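You operate a simulated robot arm through the tools that you are given. There is no shell and no other tool.

You are at the controls of a simulated robot arm. One attempt, no reset.

## Task
Clamp the table leg, tap its plug home, then free the leg clamp.
Fine: use the rubber mallet and lay it back on its cradle. Where these are worked on the way, their far stop is far enough and under half their travel is too little: leg clamp.
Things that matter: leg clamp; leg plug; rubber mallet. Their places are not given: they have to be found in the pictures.

The check looks at the end state, three seconds after you hand in, the way a careful person would. Anything else that was tipped, shoved, dropped, spilled or broken makes it a failure.

## Robot
A 6-joint arm with a two-finger gripper, fixed in place. Base frame: the origin is on the floor under the middle of its stand, x ahead of it, y to its left, z up; the work surface is at about z = 800. Readings come in mm, rad, newtons and seconds.
With the tool pointing down near the work surface it reaches from about 100 to 700 mm from the base axis. Its first joint turns from -1.152 to 1.152 rad. Payload 2.45 kg.
The TCP is the grasp point between the finger pads, 30 mm short of the fingertips. In the tool frame z runs along the fingers and y along their closing line. The gripper opens to 106 mm; its body begins 79 mm behind the TCP.
Orientation is that of the tool frame in the base frame, as [roll, pitch, yaw] about the fixed x, y, z axes, in that order (R = Rz(yaw) Ry(pitch) Rx(roll)). With the fingers straight down and closing along the base's y, the tool's x points along the base's -x, its y along +y and its z along -z.

## Interface
- The arm moves only by the tool apply_moves. Its argument "steps" is a list of rows, each an object of numbers (a shift or turn left out is 0, a gripper value left out holds the last): "rx", "ry", "rz": the turn, a rotation vector about the base's x, y, z in rad; "tx", "ty", "tz": the shift along the base's x, y, z in mm; "gripper": the gripper command, from -1 (shut) to 1 (fully open), values between in proportion. In form: [{"rx": .., "ry": .., "rz": .., "tx": .., "ty": .., "tz": .., "gripper": ..}, ...]. A call has 1 to 20 rows; each row shifts and turns the commanded pose from where the row before left it. Each row takes 0.2 s and may step no farther than 50 mm and 0.15 rad from the row before; otherwise, or with a gripper value out of range, the whole call is refused. A pose out of reach is approached as far as the arm can. The call stops where the force on the tool passes 40 N (or 10 N more than at its start, if that is more) or the arm is blocked; 0.2 s more then pass. Each finger travels about 153 mm/s and halts on what it meets, pressing with about 32 N; the grip force reading is that of the motor and also rises with nothing between the fingers. The clock runs only during rows and for 0.2 s after the last one: add rows that do not move to give the fingers time. It gives the time, the measured TCP pose, the force on the tool (base axes), the opening and the grip force at its end, in the units of the frame above (readings bear some noise), with the torque about the TCP (base axes, N m) and any sound that the robot's microphone picked up.
- Cameras (640 x 400 px; columns grow to the right, rows downward): "scene" is fixed at [75.8, 432.7, 1422.8]; the picture's right is [-0.50, -0.87, 0.00], its down [-0.47, 0.27, -0.84] and it looks along [0.73, -0.42, -0.54] (base axes); focal length 222 px, centre (320, 200). "wrist" rides on the gripper at [76, -2, -106] in the tool frame; the picture's right is [0.02, 1.00, 0.00], its down [-0.78, 0.02, -0.62] and it looks along [-0.62, 0.01, 0.78] (tool axes); focal length 247 px, centre (320, 200).
- capture(camera): a new picture of that camera. The clock stands still meanwhile.
- probe_pixels(camera, pixels): for up to 12 pixels [column, row] of the newest picture of that camera ("zoom" is the newest enlarged one), the place [x, y, z] in the base frame of the surface seen there, good to about 3 mm, but the place of the scene camera against the robot may be out by one fixed shift of up to 18 mm in any direction. The clock stands still meanwhile.
- enlarge(camera, box): a new picture of the part [left, top, right, bottom] of that camera's present view, enlarged. The clock stands still meanwhile.
- sign_off(): hands the job in; it is judged then, once.

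Open the gripper and draw the arm clear of the work before you hand the job in, unless the task says otherwise.

The tools are called by a JSON object that holds its "op" and its "data". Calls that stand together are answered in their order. apply_moves: Moves the arm, as the interface text tells. Its arguments: {"type":"object","properties":{"steps":{"type":"array","items":{"type":"object","properties":{"rx":{"type":"number"},"ry":{"type":"number"},"rz":{"type":"number"},"tx":{"type":"number"},"ty":{"type":"number"},"tz":{"type":"number"},"gripper":{"type":"number"}}}}},"required":["steps"]} The other tools are called the same way: capture (camera) takes a picture; probe_pixels (camera, pixels) gives the place of the surface under pixels of a picture; enlarge (camera, box) takes an enlarged picture of a part of a camera's view; sign_off () hands the job in.

At the start:

```text
t: 0.0
tool_pos: [390.2, -14.3, 1326.4]
orientation: [-3.141, -0.001, -3.139]
ft_force: [-0.2, 0.0, -0.2]
wrist_torque: [0.03, 0.01, 0.0]
gripper_width: 105.9
grasp_force: 0.1
```

scene: 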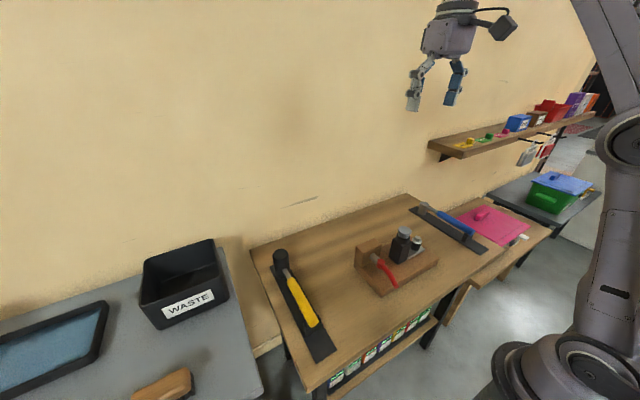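
wrist: 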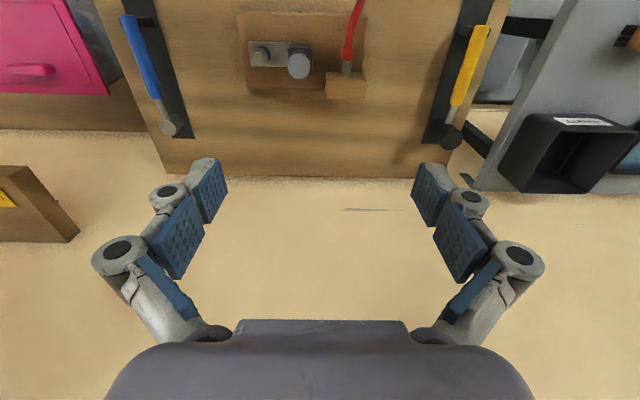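

The pictures show a fixture in the middle (scene ~[395,260]) with a red lever, a yellow-handled hammer at the left (scene [295,290]) and a blue-handled one at the right (scene [445,220]). I'll enlarge each of these.

{"op": "enlarge", "data": {"camera": "scene", "box": [330, 210, 460, 310]}}

{"op": "enlarge", "data": {"camera": "wrist", "box": [220, 0, 380, 110]}}

{"op": "enlarge", "data": {"camera": "scene", "box": [250, 230, 350, 370]}}

{"op": "enlarge", "data": {"camera": "scene", "box": [390, 180, 550, 280]}}

```text
4.00 times, centred on (395, 260) of scene
```

zoom: 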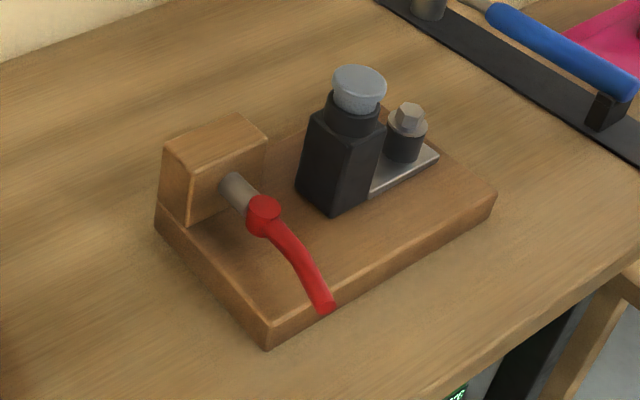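

```text
3.64 times, centred on (300, 55) of wrist
```

zoom: 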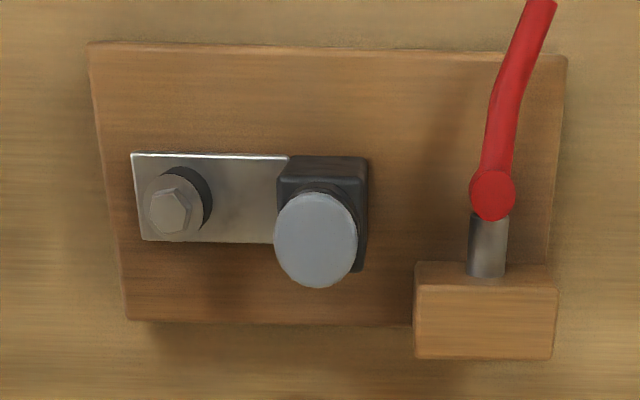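

```text
2.86 times, centred on (300, 300) of scene
```

zoom: 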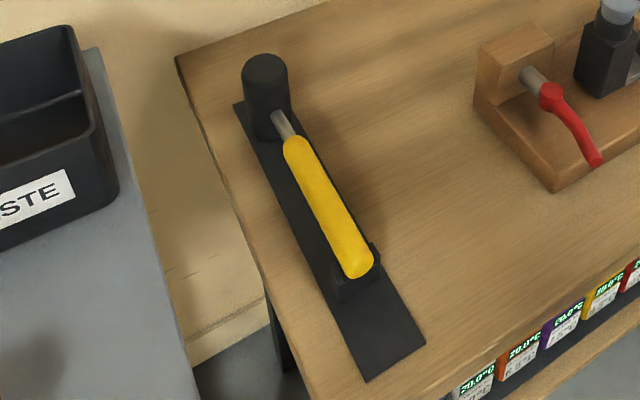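

```text
4.00 times, centred on (470, 230) of scene
```

zoom: 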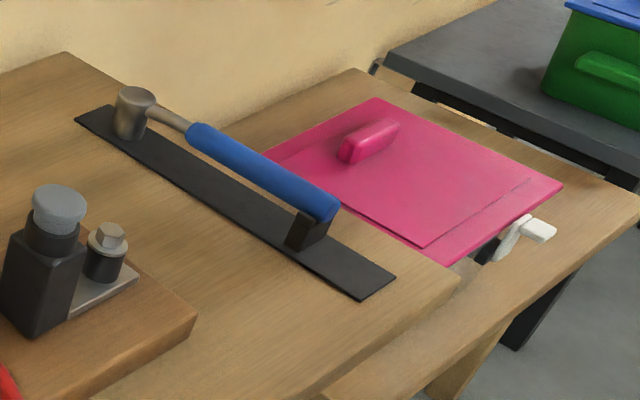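

The yellow-handled tool has a black rubber head, and the blue-handled one has a steel head. I'll probe points on the fixture, the lever, the plug and the yellow mallet in the scene view.

{"op": "capture", "data": {"camera": "scene"}}

{"op": "enlarge", "data": {"camera": "scene", "box": [330, 210, 460, 310]}}

{"op": "probe_pixels", "data": {"camera": "zoom", "pixels": [[263, 210], [285, 240], [308, 272], [327, 305], [235, 190], [215, 140], [195, 195], [360, 78], [345, 140], [408, 112], [420, 165], [440, 210]]}}

{"op": "capture", "data": {"camera": "wrist"}}

{"op": "probe_pixels", "data": {"camera": "wrist", "pixels": [[343, 53], [347, 35], [353, 15], [358, 2], [342, 67], [345, 90], [298, 65], [263, 58], [280, 52], [452, 137], [463, 85], [480, 35]]}}

```text
taken
```

scene: 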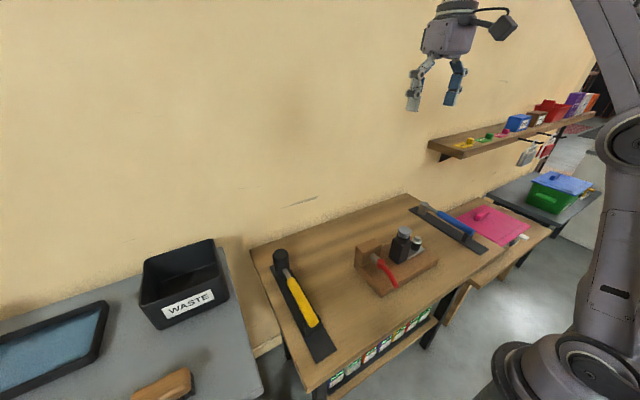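

```text
4.00 times, centred on (395, 260) of scene
```

zoom: 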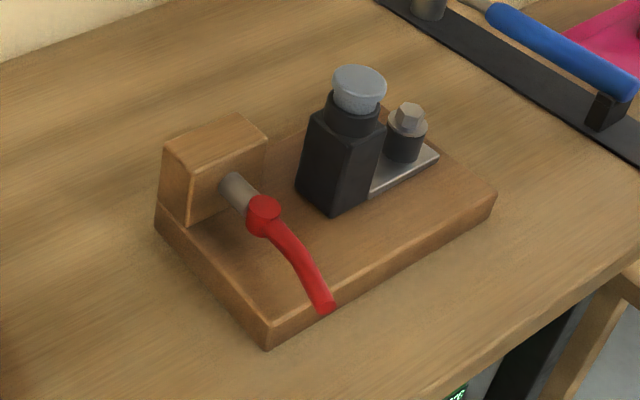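

```text
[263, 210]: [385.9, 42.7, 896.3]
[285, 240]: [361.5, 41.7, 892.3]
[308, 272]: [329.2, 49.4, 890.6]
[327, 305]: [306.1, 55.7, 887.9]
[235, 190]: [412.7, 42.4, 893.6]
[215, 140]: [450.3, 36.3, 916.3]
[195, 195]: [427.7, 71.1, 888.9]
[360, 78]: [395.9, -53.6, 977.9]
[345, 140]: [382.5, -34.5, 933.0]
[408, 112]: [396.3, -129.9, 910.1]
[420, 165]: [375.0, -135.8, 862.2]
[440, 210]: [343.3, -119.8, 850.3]
```

```text
taken
```

wrist: 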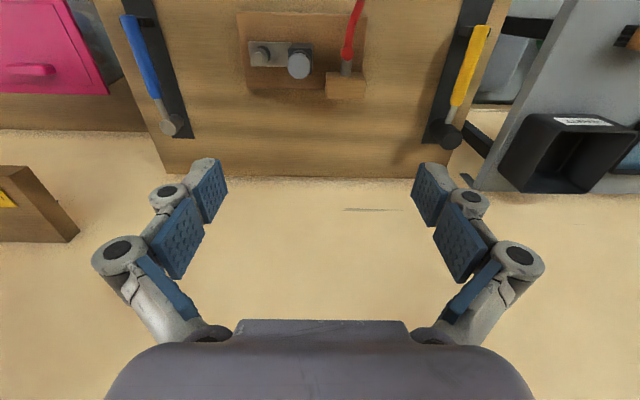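

```text
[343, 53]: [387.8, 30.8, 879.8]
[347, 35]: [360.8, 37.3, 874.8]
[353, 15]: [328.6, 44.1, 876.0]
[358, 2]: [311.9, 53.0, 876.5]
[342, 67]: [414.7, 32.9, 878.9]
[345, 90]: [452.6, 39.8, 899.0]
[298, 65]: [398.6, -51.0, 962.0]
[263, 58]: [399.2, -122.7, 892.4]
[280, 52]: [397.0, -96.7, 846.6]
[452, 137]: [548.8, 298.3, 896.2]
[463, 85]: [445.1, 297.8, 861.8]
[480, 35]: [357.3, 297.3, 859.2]
```

The wrist and scene probes differ by roughly (-2, +3, +15), so I'll rely on wrist readings. The red lever runs from its hub at about (388, 33, 878) toward the robot. I'll bring the wrist camera closer to see the fixture and its hinge.

{"op": "apply_moves", "data": {"steps": [{"tx": -40, "tz": -25}, {"tx": -40, "tz": -25}, {"tx": -40, "tz": -25}, {"tx": -20, "tz": -45}, {"tz": -45}, {"tz": -45}, {"tz": -40}, {}]}}

{"op": "capture", "data": {"camera": "wrist"}}

{"op": "capture", "data": {"camera": "scene"}}

```text
t: 1.8
tool_pos: [251.6, -13.9, 1075.6]
orientation: [-3.14, 0.0, -3.142]
ft_force: [0.5, 1.3, 0.7]
wrist_torque: [-0.02, -0.02, -0.05]
gripper_width: 106.0
grasp_force: 0.1
```

```text
taken
```

wrist: 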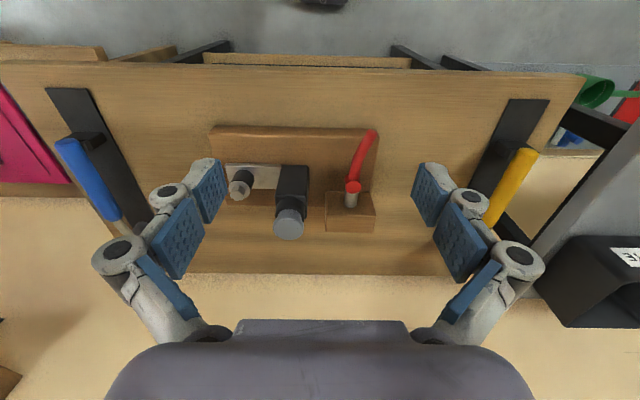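

```text
taken
```

scene: 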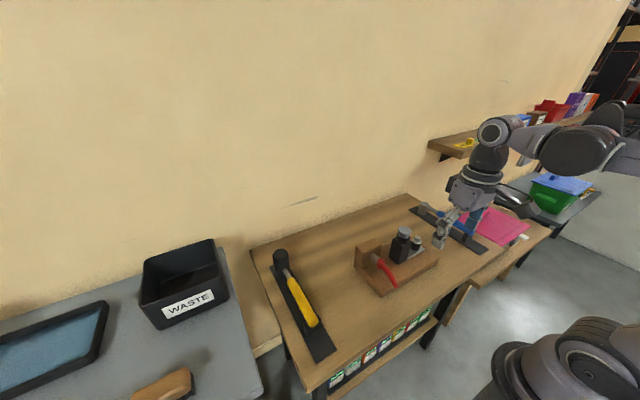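

The fixture is now at wrist [205-380, 125-240], so I'll enlarge it.

{"op": "enlarge", "data": {"camera": "wrist", "box": [200, 115, 400, 245]}}

{"op": "probe_pixels", "data": {"camera": "zoom", "pixels": [[490, 230], [505, 180], [530, 110], [552, 50], [482, 265], [490, 300], [283, 330], [290, 180], [130, 200], [200, 190], [100, 300], [420, 150]]}}

```text
3.08 times, centred on (300, 180) of wrist
```

zoom: 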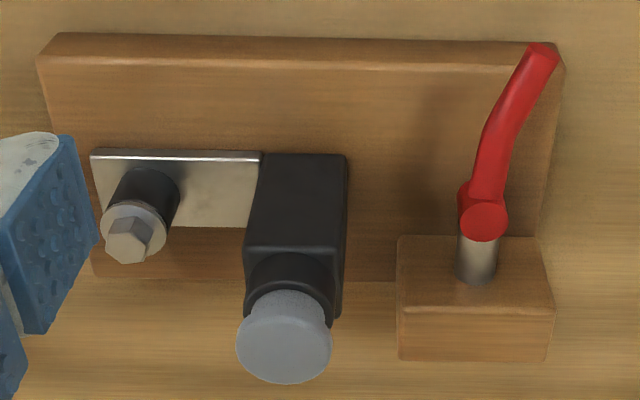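

```text
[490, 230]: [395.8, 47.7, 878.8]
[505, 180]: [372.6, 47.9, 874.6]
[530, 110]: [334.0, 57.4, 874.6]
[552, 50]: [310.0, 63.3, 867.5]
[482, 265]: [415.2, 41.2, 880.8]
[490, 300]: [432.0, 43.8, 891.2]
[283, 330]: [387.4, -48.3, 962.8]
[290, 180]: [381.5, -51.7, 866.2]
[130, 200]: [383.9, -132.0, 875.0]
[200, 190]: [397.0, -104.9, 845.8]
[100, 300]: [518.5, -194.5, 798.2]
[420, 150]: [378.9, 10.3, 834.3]
```

In the enlarged view the red hub at [483,222] shows a circular face turned upward. It sits on the end of a horizontal shaft coming out of the wooden block, which looks like a cam lever. I'll go lower and closer to confirm its swing axis and its shape.

{"op": "apply_moves", "data": {"steps": [{"tx": -25, "ty": 22, "tz": -30}, {"tx": -25, "ty": 22, "tz": -30}, {"tz": -25}, {}]}}

{"op": "capture", "data": {"camera": "wrist"}}

{"op": "enlarge", "data": {"camera": "wrist", "box": [210, 130, 430, 270]}}

```text
t: 2.8
tool_pos: [202.7, 34.5, 991.3]
orientation: [3.141, 0.001, 3.141]
ft_force: [0.2, 0.1, -0.7]
wrist_torque: [0.01, 0.0, 0.0]
gripper_width: 106.3
grasp_force: 0.1
```

```text
taken
```

wrist: 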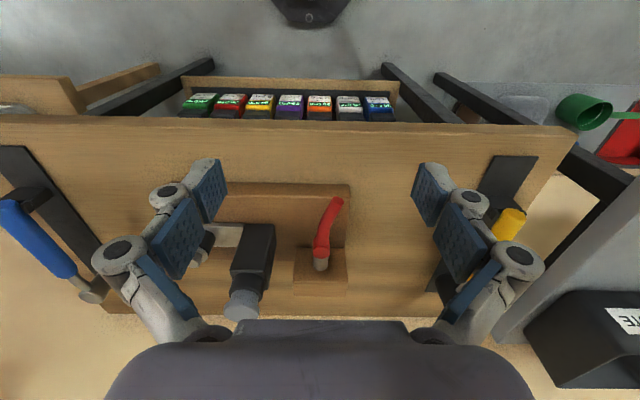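

```text
2.86 times, centred on (320, 200) of wrist
```

zoom: 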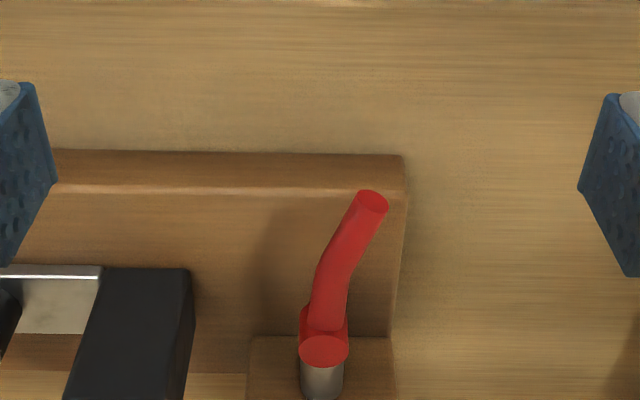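

The hub is a short upright cylinder (top face at zoom [323,348]) and the lever is bent sideways toward +y, so it should swing in the horizontal plane. I'll probe its edges and the fixture corners precisely.

{"op": "probe_pixels", "data": {"camera": "zoom", "pixels": [[323, 350], [305, 350], [342, 350], [323, 338], [328, 300], [343, 250], [362, 215], [372, 202], [402, 165], [260, 345], [380, 345], [130, 280]]}}

{"op": "probe_pixels", "data": {"camera": "wrist", "pixels": [[322, 264], [300, 285], [343, 285], [300, 300], [240, 305], [252, 250], [347, 190], [509, 222], [510, 180], [228, 235], [321, 205], [260, 195]]}}

```text
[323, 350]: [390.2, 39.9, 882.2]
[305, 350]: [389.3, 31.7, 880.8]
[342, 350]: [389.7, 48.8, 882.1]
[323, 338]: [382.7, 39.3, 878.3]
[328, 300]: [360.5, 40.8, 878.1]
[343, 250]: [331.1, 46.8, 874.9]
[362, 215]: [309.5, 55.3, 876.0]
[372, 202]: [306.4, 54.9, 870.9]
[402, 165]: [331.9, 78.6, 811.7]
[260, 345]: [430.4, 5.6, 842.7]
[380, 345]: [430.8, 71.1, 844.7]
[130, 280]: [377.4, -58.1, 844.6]
```

```text
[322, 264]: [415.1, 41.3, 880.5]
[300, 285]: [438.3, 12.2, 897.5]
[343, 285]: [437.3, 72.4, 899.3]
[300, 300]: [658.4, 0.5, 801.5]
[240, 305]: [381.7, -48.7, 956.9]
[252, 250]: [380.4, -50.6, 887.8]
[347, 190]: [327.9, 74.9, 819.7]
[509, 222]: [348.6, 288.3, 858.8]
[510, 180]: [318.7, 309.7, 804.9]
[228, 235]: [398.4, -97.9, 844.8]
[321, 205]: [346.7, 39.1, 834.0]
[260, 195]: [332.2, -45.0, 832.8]
```

The hub axis is near (391, 40). The lever's top is at z≈877 and its tip is near (305, 55). The leg stands on the -y side, so the open swing is toward +y. I'll shut the fingers, move over the -y side of the lever at about (322, 0), and lower beside it.

{"op": "apply_moves", "data": {"steps": [{"gripper": -1}, {"gripper": -1, "tx": 40, "ty": -12}, {"tx": 40, "ty": -12}, {"tx": 40, "ty": -12}, {"tz": -35}, {"tz": -30}, {}]}}

{"op": "capture", "data": {"camera": "wrist"}}

{"op": "enlarge", "data": {"camera": "scene", "box": [330, 180, 480, 310]}}

```text
t: 4.4
tool_pos: [323.4, -5.9, 926.3]
orientation: [3.141, -0.001, 3.141]
ft_force: [-0.2, -0.8, 0.0]
wrist_torque: [0.0, 0.04, 0.04]
gripper_width: 0.2
grasp_force: 28.8
```

```text
taken
```

wrist: 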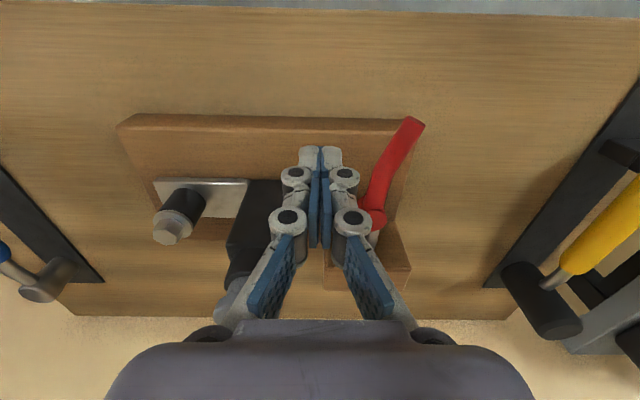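

```text
3.08 times, centred on (405, 245) of scene
```

zoom: 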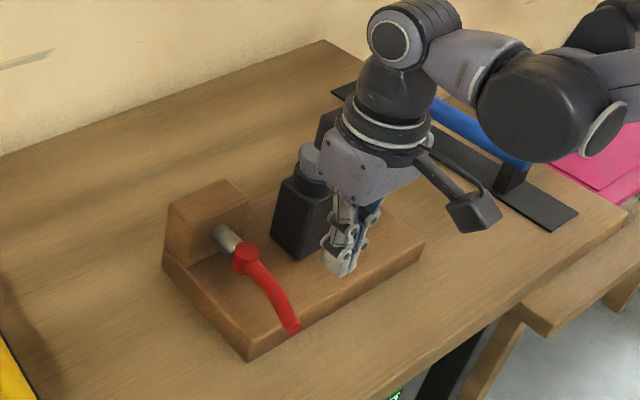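

The closed fingers sit beside the lever with the gripper body above and in front of the plug. I'll shift slightly to x≈315, lower to z≈888, then nudge toward +y until contact.

{"op": "apply_moves", "data": {"steps": [{"tx": -8, "ty": 3, "tz": -19}, {"tz": -19}, {"ty": 8}, {"ty": 6}, {}]}}

{"op": "capture", "data": {"camera": "wrist"}}

{"op": "enlarge", "data": {"camera": "scene", "box": [330, 180, 480, 310]}}

```text
t: 5.6
tool_pos: [314.0, 9.9, 890.8]
orientation: [3.141, 0.0, -3.141]
ft_force: [0.7, -0.3, 0.9]
wrist_torque: [-0.01, 0.03, 0.01]
gripper_width: 0.0
grasp_force: 28.6
```

```text
taken
```

wrist: 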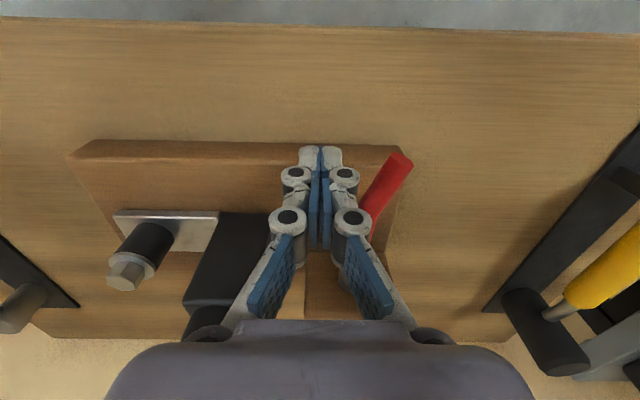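

```text
3.08 times, centred on (405, 245) of scene
```

zoom: 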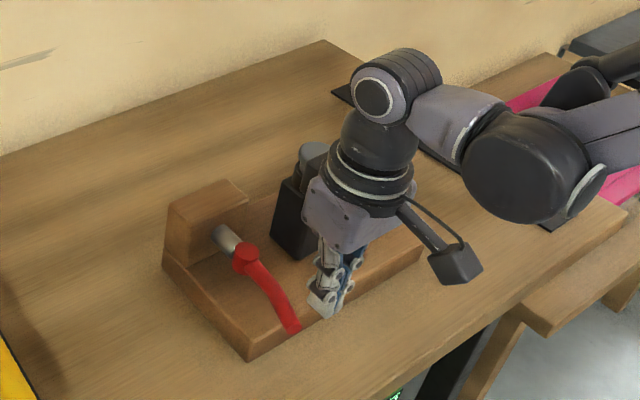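

The fingers are close to the lever tip with no contact yet and clear of the leg. I'll now push toward +y in small steps and watch the force.

{"op": "apply_moves", "data": {"steps": [{"ty": 6}, {"ty": 6}, {"ty": 6}, {"ty": 6}, {}]}}

{"op": "enlarge", "data": {"camera": "scene", "box": [330, 180, 480, 310]}}

```text
t: 6.8
tool_pos: [312.5, 34.0, 889.4]
orientation: [3.141, -0.001, -3.138]
ft_force: [0.0, -0.9, 0.5]
wrist_torque: [0.0, 0.01, -0.02]
gripper_width: 0.0
grasp_force: 29.3
```

```text
3.08 times, centred on (405, 245) of scene
```

zoom: 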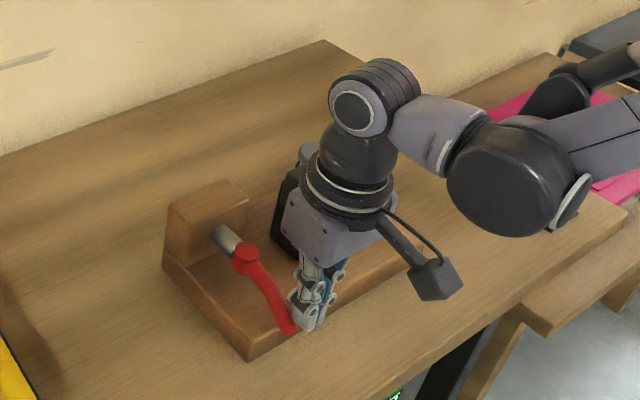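

The fingers now look just about touching the lever tip, with still no force. I'll continue the push in +y.

{"op": "apply_moves", "data": {"steps": [{"ty": 5}, {"ty": 5}, {"ty": 5}, {}]}}

{"op": "enlarge", "data": {"camera": "scene", "box": [330, 180, 480, 310]}}

```text
t: 7.8
tool_pos: [312.3, 50.4, 889.5]
orientation: [-3.141, 0.0, 3.141]
ft_force: [-0.7, -2.0, 0.6]
wrist_torque: [-0.02, 0.03, -0.01]
gripper_width: 0.1
grasp_force: 28.0
```

```text
3.08 times, centred on (405, 245) of scene
```

zoom: 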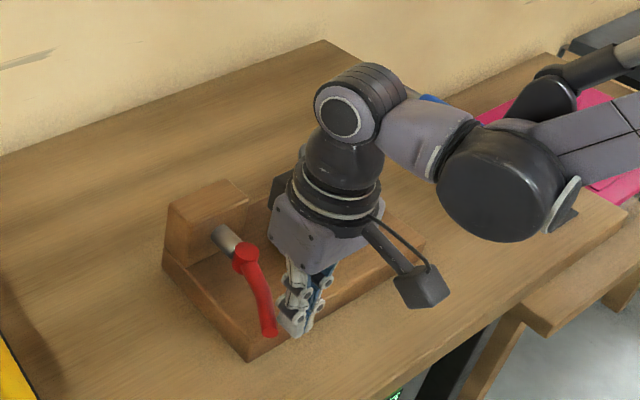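

The lever swings toward +y with only about 2 N, with its tip now near zoom [270,330]. I'll follow the arc around the hub.

{"op": "apply_moves", "data": {"steps": [{"tx": 4.3, "ty": 9.5}, {"tx": 6.4, "ty": 11.8}, {"tx": 7.4, "ty": 10.7}, {"tx": 8.3, "ty": 9.9}, {}]}}

{"op": "enlarge", "data": {"camera": "scene", "box": [330, 180, 480, 310]}}

{"op": "capture", "data": {"camera": "wrist"}}

```text
t: 9.0
tool_pos: [341.1, 91.7, 891.2]
orientation: [3.14, 0.0, -3.139]
ft_force: [-0.6, -1.6, -0.6]
wrist_torque: [0.01, 0.03, 0.02]
gripper_width: 0.1
grasp_force: 28.8
```

```text
3.08 times, centred on (405, 245) of scene
```

zoom: 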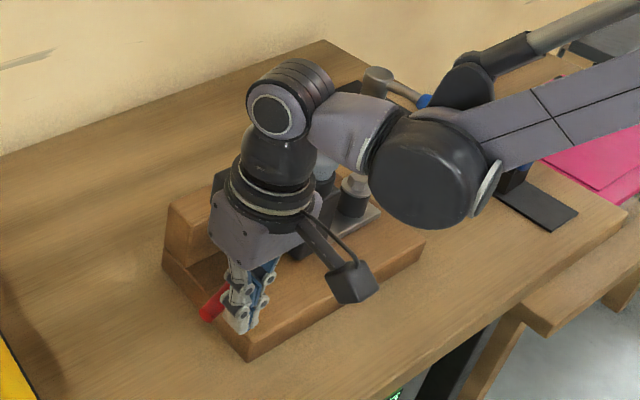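

```text
taken
```

wrist: 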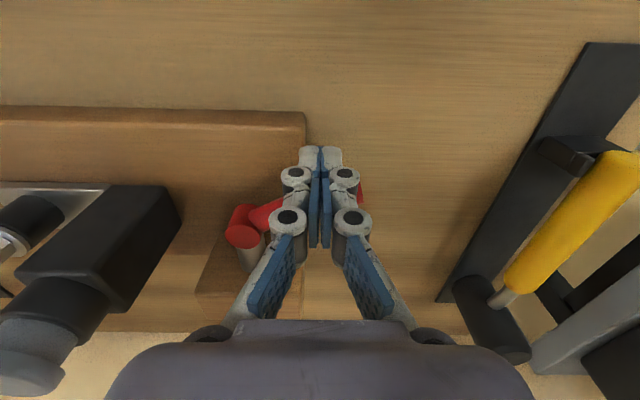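

The lever is swung roughly 65° with no resistance. I'll continue the arc toward its far stop.

{"op": "apply_moves", "data": {"steps": [{"tx": 10.8, "ty": 11.1}, {"tx": 13.9, "ty": 6.7}, {"tx": 12.4, "ty": 3.4}, {}]}}

{"op": "enlarge", "data": {"camera": "scene", "box": [330, 180, 480, 310]}}

{"op": "capture", "data": {"camera": "wrist"}}

```text
t: 9.9
tool_pos: [368.3, 110.8, 890.7]
orientation: [-3.133, -0.023, 3.141]
ft_force: [-11.9, -2.3, 3.2]
wrist_torque: [-0.03, 0.24, 0.01]
gripper_width: 6.0
grasp_force: 28.7
stopped in row 4: the force on the tool passed its limit at 43 N (the readings are from after the stop); the commanded pose is now the measured one
```

```text
3.08 times, centred on (405, 245) of scene
```

zoom: 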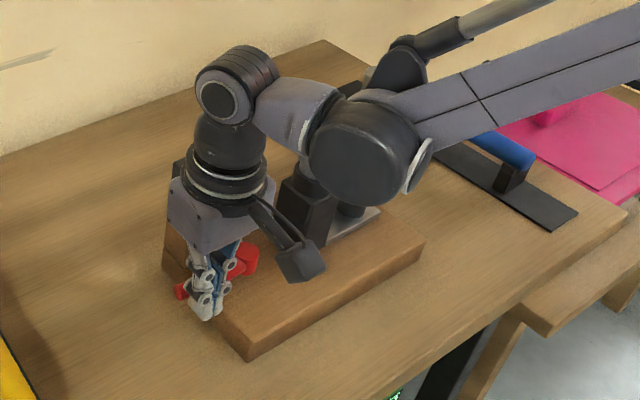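

```text
taken
```

wrist: 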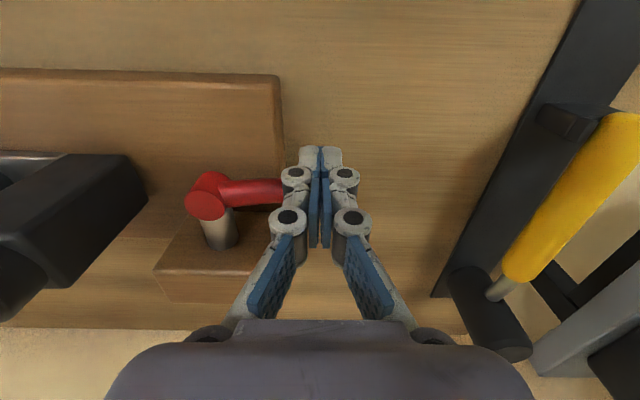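

The force stopped at 43 N with the lever pointing along +y, which looks like its far stop. I'll back away in -x, rise, and look at the lever.

{"op": "apply_moves", "data": {"steps": [{"tx": -15}, {"tx": -15}, {"tx": -15, "tz": 20}, {"tz": 45}, {"tx": -40, "tz": 45}, {"tx": -40, "tz": 20}, {}]}}

{"op": "enlarge", "data": {"camera": "scene", "box": [330, 180, 480, 310]}}

{"op": "capture", "data": {"camera": "wrist"}}

```text
refused: row 5 steps farther than a row can; nothing moved
```

```text
3.08 times, centred on (405, 245) of scene
```

zoom: 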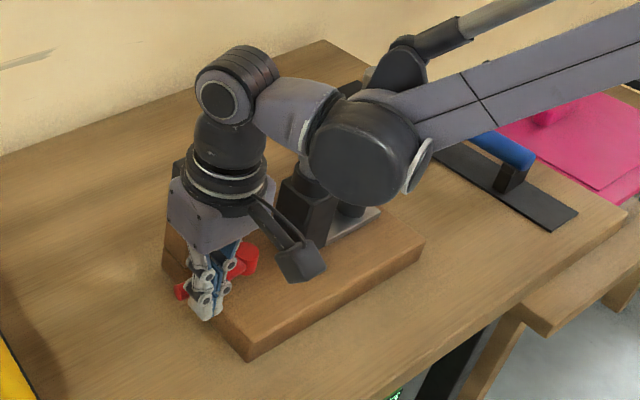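

```text
taken
```

wrist: 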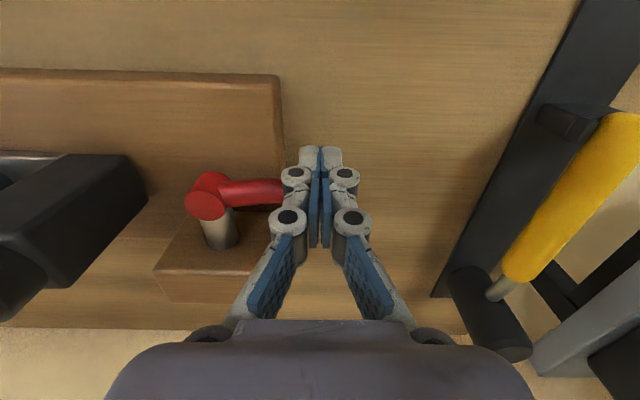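

One row was too long, so nothing moved. I'll repeat the retreat with shorter rows.

{"op": "apply_moves", "data": {"steps": [{"tx": -15}, {"tx": -15}, {"tx": -15, "tz": 20}, {"tz": 45}, {"tx": -30, "tz": 35}, {"tx": -30, "tz": 20}, {}]}}

{"op": "enlarge", "data": {"camera": "scene", "box": [330, 180, 480, 310]}}

{"op": "capture", "data": {"camera": "wrist"}}

```text
t: 11.5
tool_pos: [266.1, 112.3, 1008.9]
orientation: [-3.137, -0.018, 3.141]
ft_force: [-0.4, 0.3, 0.8]
wrist_torque: [0.02, 0.02, 0.01]
gripper_width: 0.1
grasp_force: 28.3
```

```text
3.08 times, centred on (405, 245) of scene
```

zoom: 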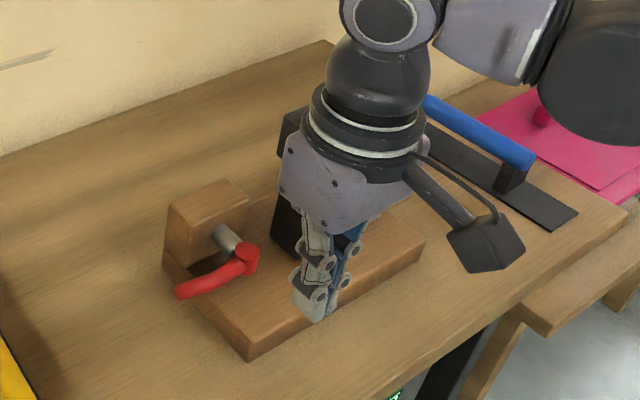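

```text
taken
```

wrist: 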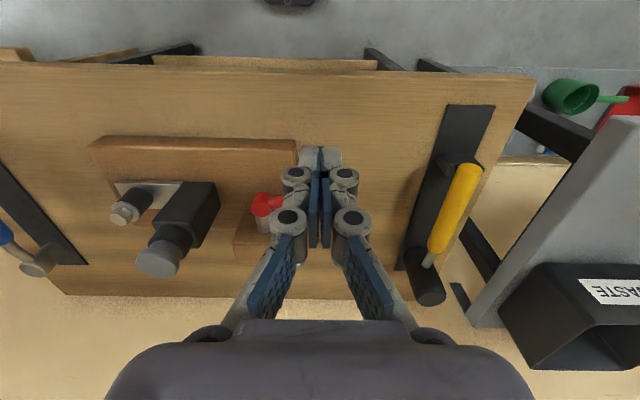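

The lever stays at its far stop, pointing +y. Next is the mallet: I'll open the gripper, straighten the small tilt, and move to where the camera looks straight at the yellow-handled mallet.

{"op": "apply_moves", "data": {"steps": [{"tz": 30, "ty": 35, "ry": -0.018, "rx": -0.004, "gripper": 1}, {"ty": 45, "tz": 10}, {"ty": 45}, {"ty": 45}, {"ty": 15}, {}]}}

{"op": "capture", "data": {"camera": "wrist"}}

{"op": "enlarge", "data": {"camera": "wrist", "box": [210, 90, 430, 300]}}

```text
t: 12.9
tool_pos: [268.3, 297.8, 1050.7]
orientation: [-3.132, -0.001, -3.141]
ft_force: [0.0, -0.4, 0.3]
wrist_torque: [-0.02, -0.01, 0.0]
gripper_width: 105.9
grasp_force: 0.0
```

```text
taken
```

wrist: 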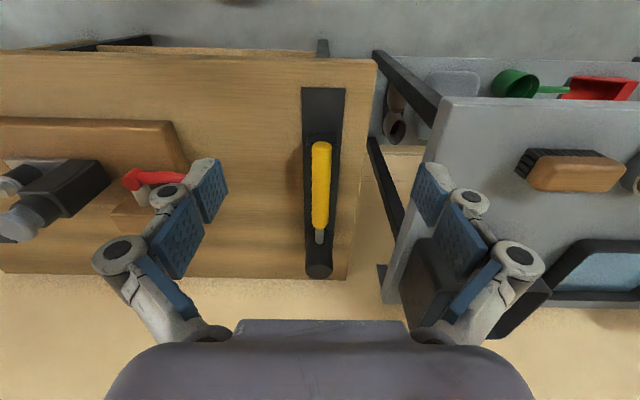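

```text
1.90 times, centred on (320, 195) of wrist
```

zoom: 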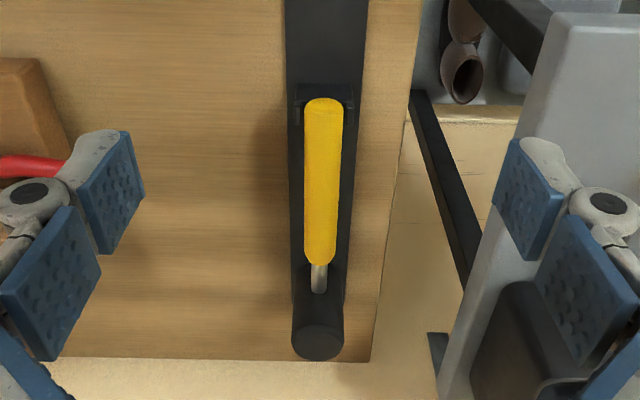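

The mallet handle runs along x, in zoom from [323,105] to [320,265], with the head at [318,343]. I'll probe the handle edges, support block, head and tray.

{"op": "probe_pixels", "data": {"camera": "zoom", "pixels": [[323, 115], [323, 150], [321, 200], [320, 250], [305, 200], [337, 200], [320, 280], [318, 340], [299, 340], [339, 340], [318, 357], [299, 100]]}}

{"op": "probe_pixels", "data": {"camera": "wrist", "pixels": [[320, 265], [318, 277], [322, 145], [311, 143], [335, 143], [322, 110], [310, 250], [318, 230]]}}

```text
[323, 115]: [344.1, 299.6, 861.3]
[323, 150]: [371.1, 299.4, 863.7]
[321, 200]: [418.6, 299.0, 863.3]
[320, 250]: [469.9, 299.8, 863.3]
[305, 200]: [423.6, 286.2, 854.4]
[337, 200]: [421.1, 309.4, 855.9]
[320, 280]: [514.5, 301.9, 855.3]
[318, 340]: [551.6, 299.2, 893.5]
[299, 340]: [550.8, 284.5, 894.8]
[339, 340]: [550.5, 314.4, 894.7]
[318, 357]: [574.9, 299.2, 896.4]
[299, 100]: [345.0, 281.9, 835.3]
```

```text
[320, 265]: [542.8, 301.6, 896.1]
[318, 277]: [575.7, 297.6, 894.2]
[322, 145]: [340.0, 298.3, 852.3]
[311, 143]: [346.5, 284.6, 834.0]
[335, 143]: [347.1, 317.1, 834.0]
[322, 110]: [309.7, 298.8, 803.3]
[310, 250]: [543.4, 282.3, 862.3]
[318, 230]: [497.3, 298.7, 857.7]
```

The handle top is at z≈863 and the head is an upright cylinder near (557, 299) with its top at z≈895. Its diameter is about 40 mm, and the handle tail rests on a block at x≈345. I'll move to a closer view of the head and check how far away the waste bin is.

{"op": "apply_moves", "data": {"steps": [{"tx": 45, "gripper": 0.5}, {"tx": 45}, {"tx": 45}, {"tx": 45}, {"tx": 25}, {}]}}

{"op": "capture", "data": {"camera": "wrist"}}

{"op": "capture", "data": {"camera": "scene"}}

{"op": "probe_pixels", "data": {"camera": "scene", "pixels": [[215, 240], [229, 295], [160, 325], [143, 265], [255, 250], [270, 330], [120, 300], [300, 385]]}}

```text
t: 14.3
tool_pos: [472.7, 296.9, 1050.1]
orientation: [-3.133, 0.0, -3.14]
ft_force: [-0.5, 0.4, 0.7]
wrist_torque: [0.01, 0.0, 0.02]
gripper_width: 79.5
grasp_force: 0.0
```

```text
taken
```

wrist: 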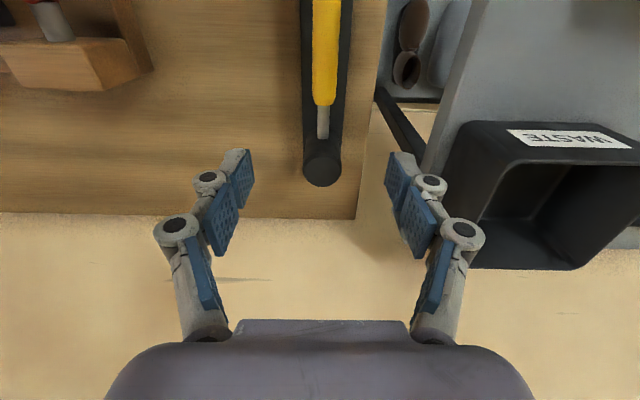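

```text
taken
```

scene: 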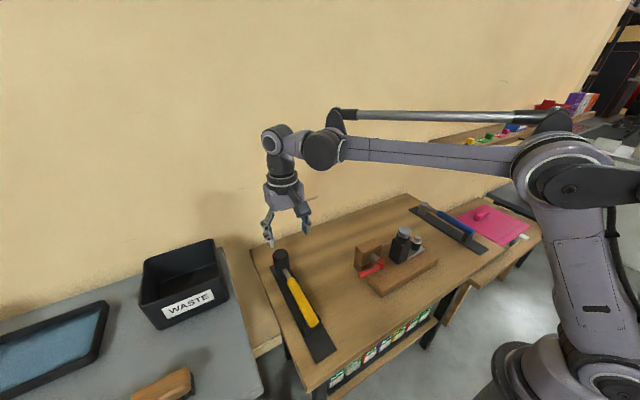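

```text
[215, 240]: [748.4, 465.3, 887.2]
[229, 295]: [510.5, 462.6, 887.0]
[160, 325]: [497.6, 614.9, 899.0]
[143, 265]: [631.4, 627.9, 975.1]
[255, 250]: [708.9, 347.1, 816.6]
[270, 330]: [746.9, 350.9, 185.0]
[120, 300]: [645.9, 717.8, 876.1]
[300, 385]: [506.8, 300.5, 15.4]
```

The waste bin starts at y≈460, so there's ample room. The head top is at wrist [322,165]; I'll enlarge it to get its centre.

{"op": "enlarge", "data": {"camera": "wrist", "box": [270, 80, 380, 220]}}

{"op": "probe_pixels", "data": {"camera": "wrist", "pixels": [[322, 170], [322, 153], [322, 184], [306, 170], [339, 170], [322, 120], [324, 60], [315, 60], [335, 60], [308, 150], [310, 100], [345, 100]]}}

```text
2.86 times, centred on (325, 150) of wrist
```

zoom: 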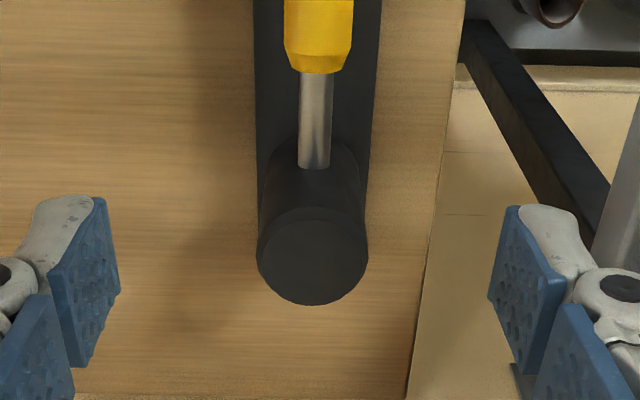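

```text
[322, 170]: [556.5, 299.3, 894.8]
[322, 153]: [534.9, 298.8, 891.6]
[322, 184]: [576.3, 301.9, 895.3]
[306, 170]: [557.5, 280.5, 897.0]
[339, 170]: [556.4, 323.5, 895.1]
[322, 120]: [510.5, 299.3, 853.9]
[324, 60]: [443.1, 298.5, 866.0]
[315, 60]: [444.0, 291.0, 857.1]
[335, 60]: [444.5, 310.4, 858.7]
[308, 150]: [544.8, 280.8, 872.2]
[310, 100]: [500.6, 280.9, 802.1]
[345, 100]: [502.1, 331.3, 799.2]
```

The head centre is about (557, 301) and its diameter is about 43 mm. I'll grip the head from above so that the blow goes straight along the tool axis: move over it, correct the small tilt, and descend to z≈880.

{"op": "apply_moves", "data": {"steps": [{"tx": 42, "ty": 2, "rx": 0.009}, {"tx": 42, "ty": 2}, {"tz": -40}, {"tz": -40}, {"tz": -40}, {}]}}

{"op": "capture", "data": {"camera": "wrist"}}

{"op": "enlarge", "data": {"camera": "scene", "box": [220, 190, 350, 310]}}

```text
t: 15.7
tool_pos: [556.0, 298.9, 927.4]
orientation: [3.14, -0.001, -3.142]
ft_force: [-0.3, -0.6, 0.5]
wrist_torque: [0.0, 0.01, 0.01]
gripper_width: 79.6
grasp_force: 0.1
```

```text
taken
```

wrist: 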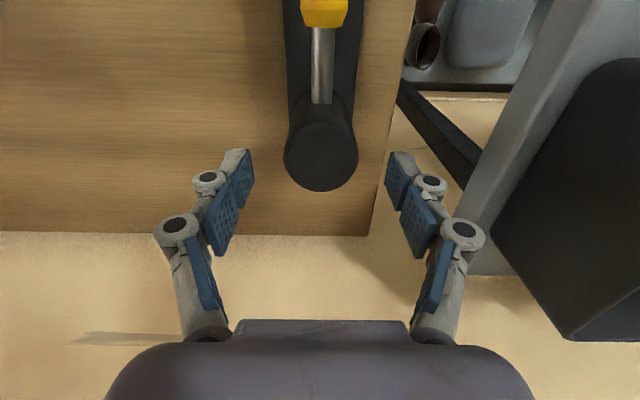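

```text
3.33 times, centred on (285, 250) of scene
```

zoom: 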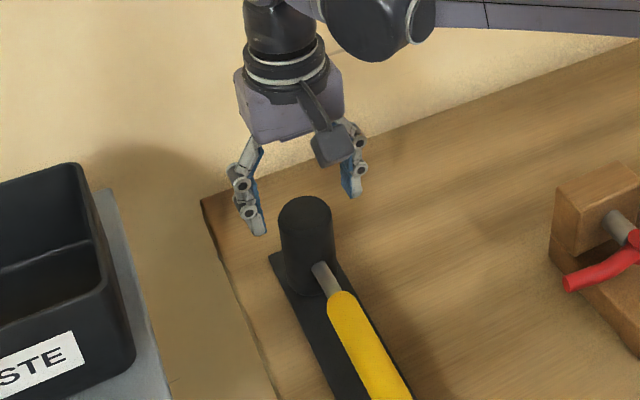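

The head is centred between the fingers (column ~321). I'll descend to z≈878 and close on it.

{"op": "apply_moves", "data": {"steps": [{"tx": 1, "ty": 1, "tz": -25}, {"tz": -24}, {}, {"gripper": -1}, {}, {}, {}]}}

{"op": "capture", "data": {"camera": "wrist"}}

{"op": "enlarge", "data": {"camera": "scene", "box": [220, 190, 350, 310]}}

```text
t: 17.3
tool_pos: [556.2, 299.6, 882.5]
orientation: [-3.14, 0.001, 3.141]
ft_force: [0.9, -2.8, 10.1]
wrist_torque: [-0.26, -0.04, 0.05]
gripper_width: 47.0
grasp_force: 31.9
```

```text
taken
```

wrist: 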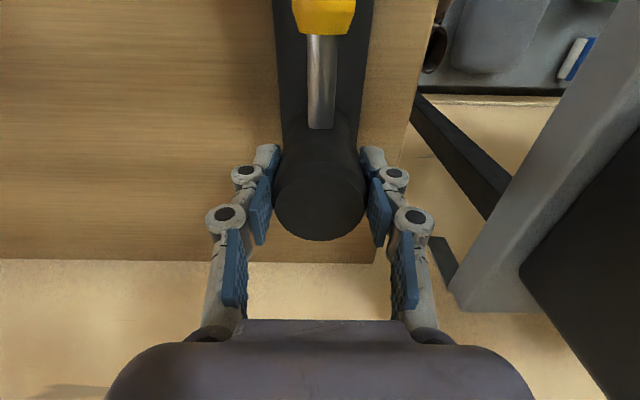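

```text
3.33 times, centred on (285, 250) of scene
```

zoom: 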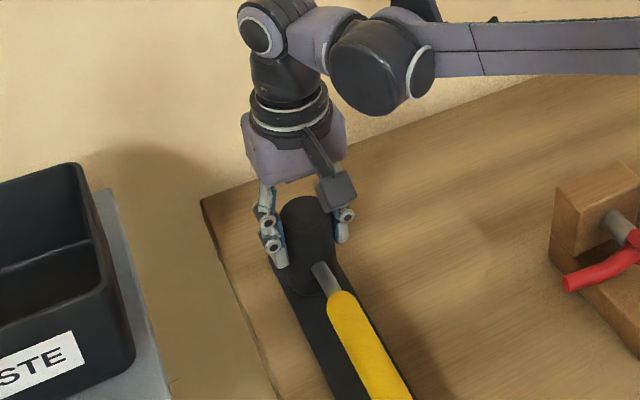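

The grip closed at 47 mm on the head with about 10 N of upward prestress. I'll lift gently and check that the mallet comes with it.

{"op": "apply_moves", "data": {"steps": [{"tz": 8}, {"tz": 10}, {"tz": 15}, {"tz": 20}, {}]}}

{"op": "capture", "data": {"camera": "wrist"}}

{"op": "enlarge", "data": {"camera": "scene", "box": [220, 190, 350, 370]}}

```text
t: 18.5
tool_pos: [556.1, 300.8, 935.1]
orientation: [3.141, 0.0, 3.141]
ft_force: [-0.3, 0.0, -3.1]
wrist_torque: [-0.01, -0.13, -0.02]
gripper_width: 47.0
grasp_force: 32.3
```

```text
taken
```

wrist: 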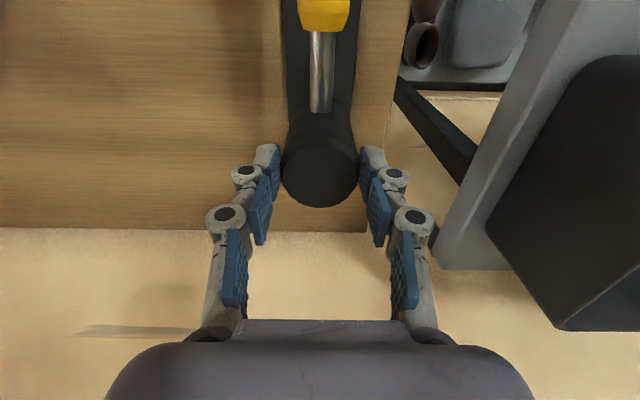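

```text
2.22 times, centred on (285, 280) of scene
```

zoom: 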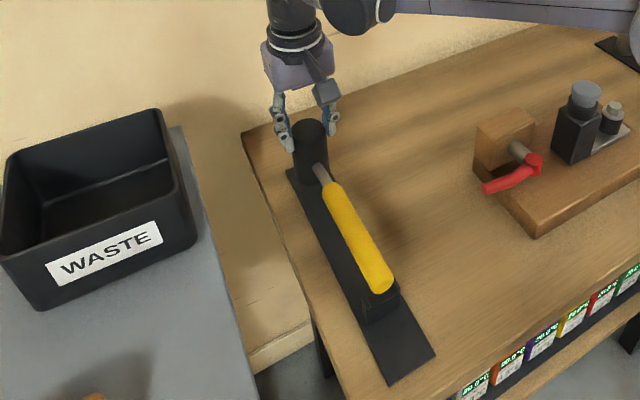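

In the wrist view the head top moved from row ~200 to ~172, so it may be slipping in the grip. I'll probe the head and handle to see how much was lifted.

{"op": "probe_pixels", "data": {"camera": "wrist", "pixels": [[320, 175], [320, 195], [322, 90], [322, 60], [325, 20], [330, 130]]}}

{"op": "enlarge", "data": {"camera": "scene", "box": [260, 220, 340, 360]}}

{"op": "probe_pixels", "data": {"camera": "zoom", "pixels": [[225, 60], [280, 160], [330, 260], [240, 170]]}}

```text
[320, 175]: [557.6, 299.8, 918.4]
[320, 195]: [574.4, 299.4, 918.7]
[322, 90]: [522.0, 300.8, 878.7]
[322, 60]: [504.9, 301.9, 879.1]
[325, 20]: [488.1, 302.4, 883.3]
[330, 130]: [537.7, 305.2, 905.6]
```

```text
2.86 times, centred on (300, 290) of scene
```

zoom: 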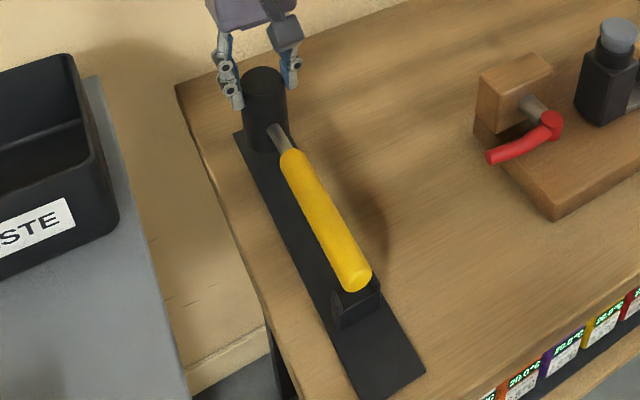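

```text
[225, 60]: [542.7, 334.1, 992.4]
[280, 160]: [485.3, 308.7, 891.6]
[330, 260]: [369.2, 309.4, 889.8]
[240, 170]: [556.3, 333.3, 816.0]
```

The head top rose only to z≈918 while the arm rose 53 mm, so the head slipped in the pads and this grip is poor. I'll set the mallet back down immediately and regrip it by the handle.

{"op": "apply_moves", "data": {"steps": [{"tz": -8}, {"tz": -8}, {"tz": -6}, {}]}}

{"op": "capture", "data": {"camera": "wrist"}}

{"op": "probe_pixels", "data": {"camera": "wrist", "pixels": [[320, 180], [320, 195], [322, 100], [322, 60], [325, 15]]}}

{"op": "enlarge", "data": {"camera": "scene", "box": [260, 220, 340, 360]}}

```text
t: 19.5
tool_pos: [555.4, 300.8, 912.5]
orientation: [-3.139, 0.002, -3.142]
ft_force: [0.4, -0.1, -3.1]
wrist_torque: [0.02, -0.15, 0.0]
gripper_width: 47.0
grasp_force: 31.9
```

```text
taken
```

wrist: 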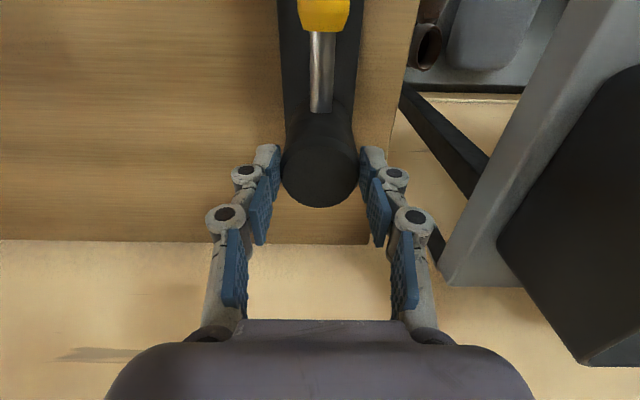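

```text
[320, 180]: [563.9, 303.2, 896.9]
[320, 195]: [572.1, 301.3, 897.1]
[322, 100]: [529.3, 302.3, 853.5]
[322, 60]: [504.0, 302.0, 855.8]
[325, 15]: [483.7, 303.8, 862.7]
```

```text
2.86 times, centred on (300, 290) of scene
```

zoom: 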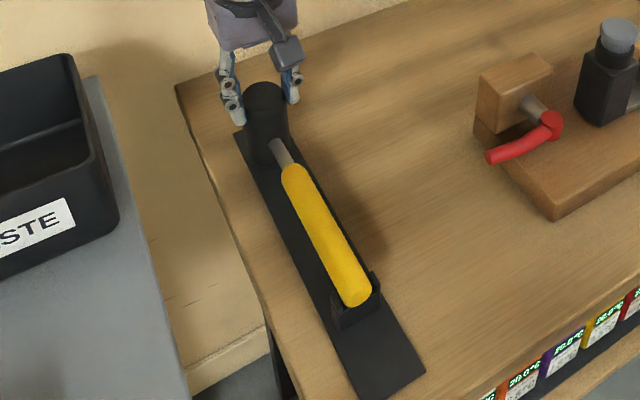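

The mallet is hanging steadily (Fz −3.1 N) with no further slip, and the head top is now at 897, nearly resting on its plate. I'll lower it the last few mm, open, and look at it again before regripping deeper.

{"op": "apply_moves", "data": {"steps": [{"tz": -2}, {"tz": -2}, {}]}}

{"op": "apply_moves", "data": {"steps": [{"gripper": -0.1}, {"gripper": 0.0}, {"gripper": 0.4}, {}, {"tz": 20}, {}]}}

{"op": "capture", "data": {"camera": "wrist"}}

{"op": "enlarge", "data": {"camera": "scene", "box": [260, 220, 340, 360]}}

{"op": "probe_pixels", "data": {"camera": "wrist", "pixels": [[320, 165], [320, 180], [322, 90], [322, 60], [325, 15], [300, 165], [340, 165]]}}

```text
t: 20.2
tool_pos: [555.0, 301.1, 911.2]
orientation: [3.138, 0.001, 3.141]
ft_force: [-2.0, -0.6, 4.2]
wrist_torque: [0.01, 0.1, 0.0]
gripper_width: 46.8
grasp_force: 31.7
stopped in row 3: the force on the tool passed its limit at 42 N (the readings are from after the stop); the commanded pose is now the measured one
```

```text
t: 21.6
tool_pos: [554.9, 302.9, 931.7]
orientation: [3.14, 0.002, -3.141]
ft_force: [-0.7, 0.4, -0.5]
wrist_torque: [0.01, -0.02, 0.0]
gripper_width: 74.1
grasp_force: 0.3
```

```text
taken
```

wrist: 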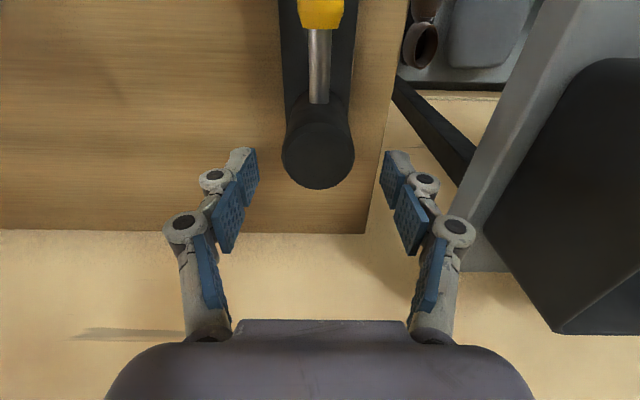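

```text
2.86 times, centred on (300, 290) of scene
```

zoom: 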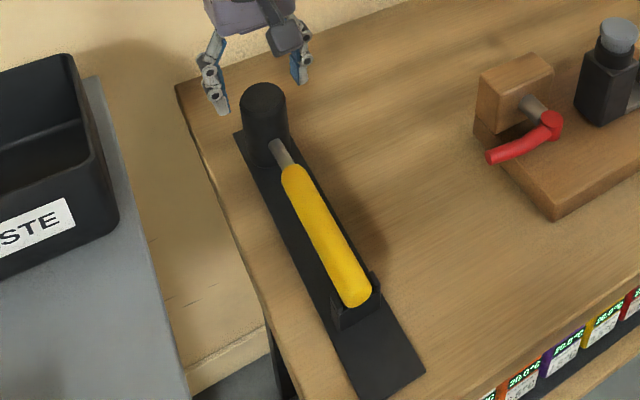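

```text
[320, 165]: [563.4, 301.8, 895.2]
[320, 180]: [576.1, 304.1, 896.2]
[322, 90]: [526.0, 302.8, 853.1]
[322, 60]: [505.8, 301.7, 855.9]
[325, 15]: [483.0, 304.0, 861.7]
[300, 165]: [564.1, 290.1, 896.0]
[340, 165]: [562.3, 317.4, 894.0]
```

The tip grip withstood a 42 N press, so pad friction is good, and the mallet now rests properly back on its cradle (head top 895). I'll regrip the head with the TCP about level with its top (z≈895) and lift in small steps, checking for slip.

{"op": "apply_moves", "data": {"steps": [{"tx": 2, "tz": -18}, {"tz": -17}, {}, {"gripper": -1}, {}, {}, {}, {}]}}

{"op": "capture", "data": {"camera": "wrist"}}

{"op": "probe_pixels", "data": {"camera": "wrist", "pixels": [[320, 175], [320, 195], [320, 210], [322, 100], [325, 15]]}}

```text
t: 23.4
tool_pos: [557.2, 301.9, 896.7]
orientation: [3.14, 0.003, -3.141]
ft_force: [2.1, -5.0, 8.7]
wrist_torque: [-0.32, -0.04, 0.06]
gripper_width: 47.0
grasp_force: 32.4
```

```text
taken
```

wrist: 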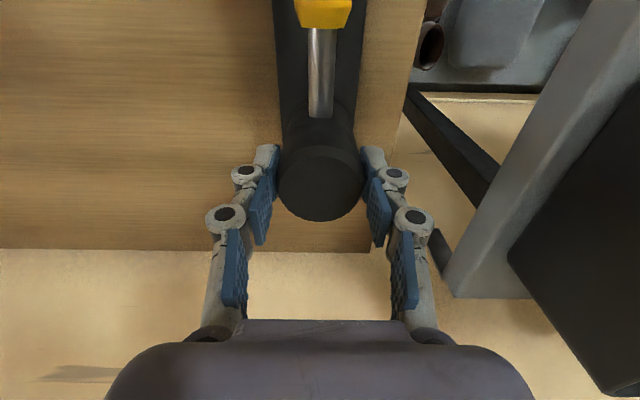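

```text
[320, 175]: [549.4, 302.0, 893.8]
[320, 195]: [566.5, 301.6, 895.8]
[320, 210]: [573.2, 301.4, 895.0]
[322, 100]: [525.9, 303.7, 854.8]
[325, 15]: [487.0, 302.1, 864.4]
```

The grip is at 47 mm with the TCP about level with the head top (895). I'll lift in small slow steps and check the head height again.

{"op": "apply_moves", "data": {"steps": [{"tz": 4}, {"tz": 4}, {"tz": 4}, {}]}}

{"op": "capture", "data": {"camera": "wrist"}}

{"op": "probe_pixels", "data": {"camera": "wrist", "pixels": [[320, 175], [320, 195], [320, 205], [322, 100], [325, 15]]}}

```text
t: 24.4
tool_pos: [559.3, 301.5, 908.1]
orientation: [3.14, 0.002, 3.14]
ft_force: [0.1, 0.0, -3.4]
wrist_torque: [0.0, -0.1, 0.0]
gripper_width: 47.0
grasp_force: 31.8
```

```text
taken
```

wrist: 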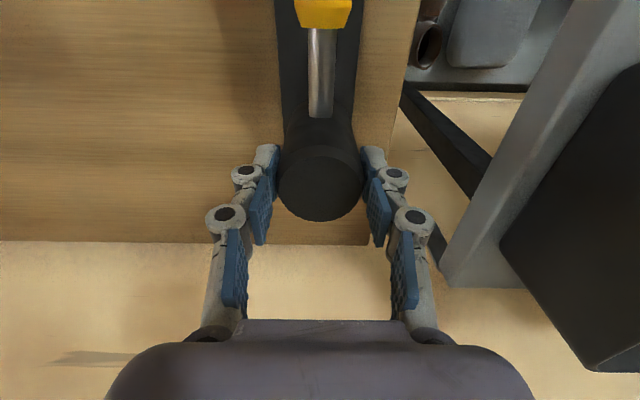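

```text
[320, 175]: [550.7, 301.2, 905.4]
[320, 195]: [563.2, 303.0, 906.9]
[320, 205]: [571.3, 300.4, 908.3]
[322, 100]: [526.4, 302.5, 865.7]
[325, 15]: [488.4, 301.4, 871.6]
```

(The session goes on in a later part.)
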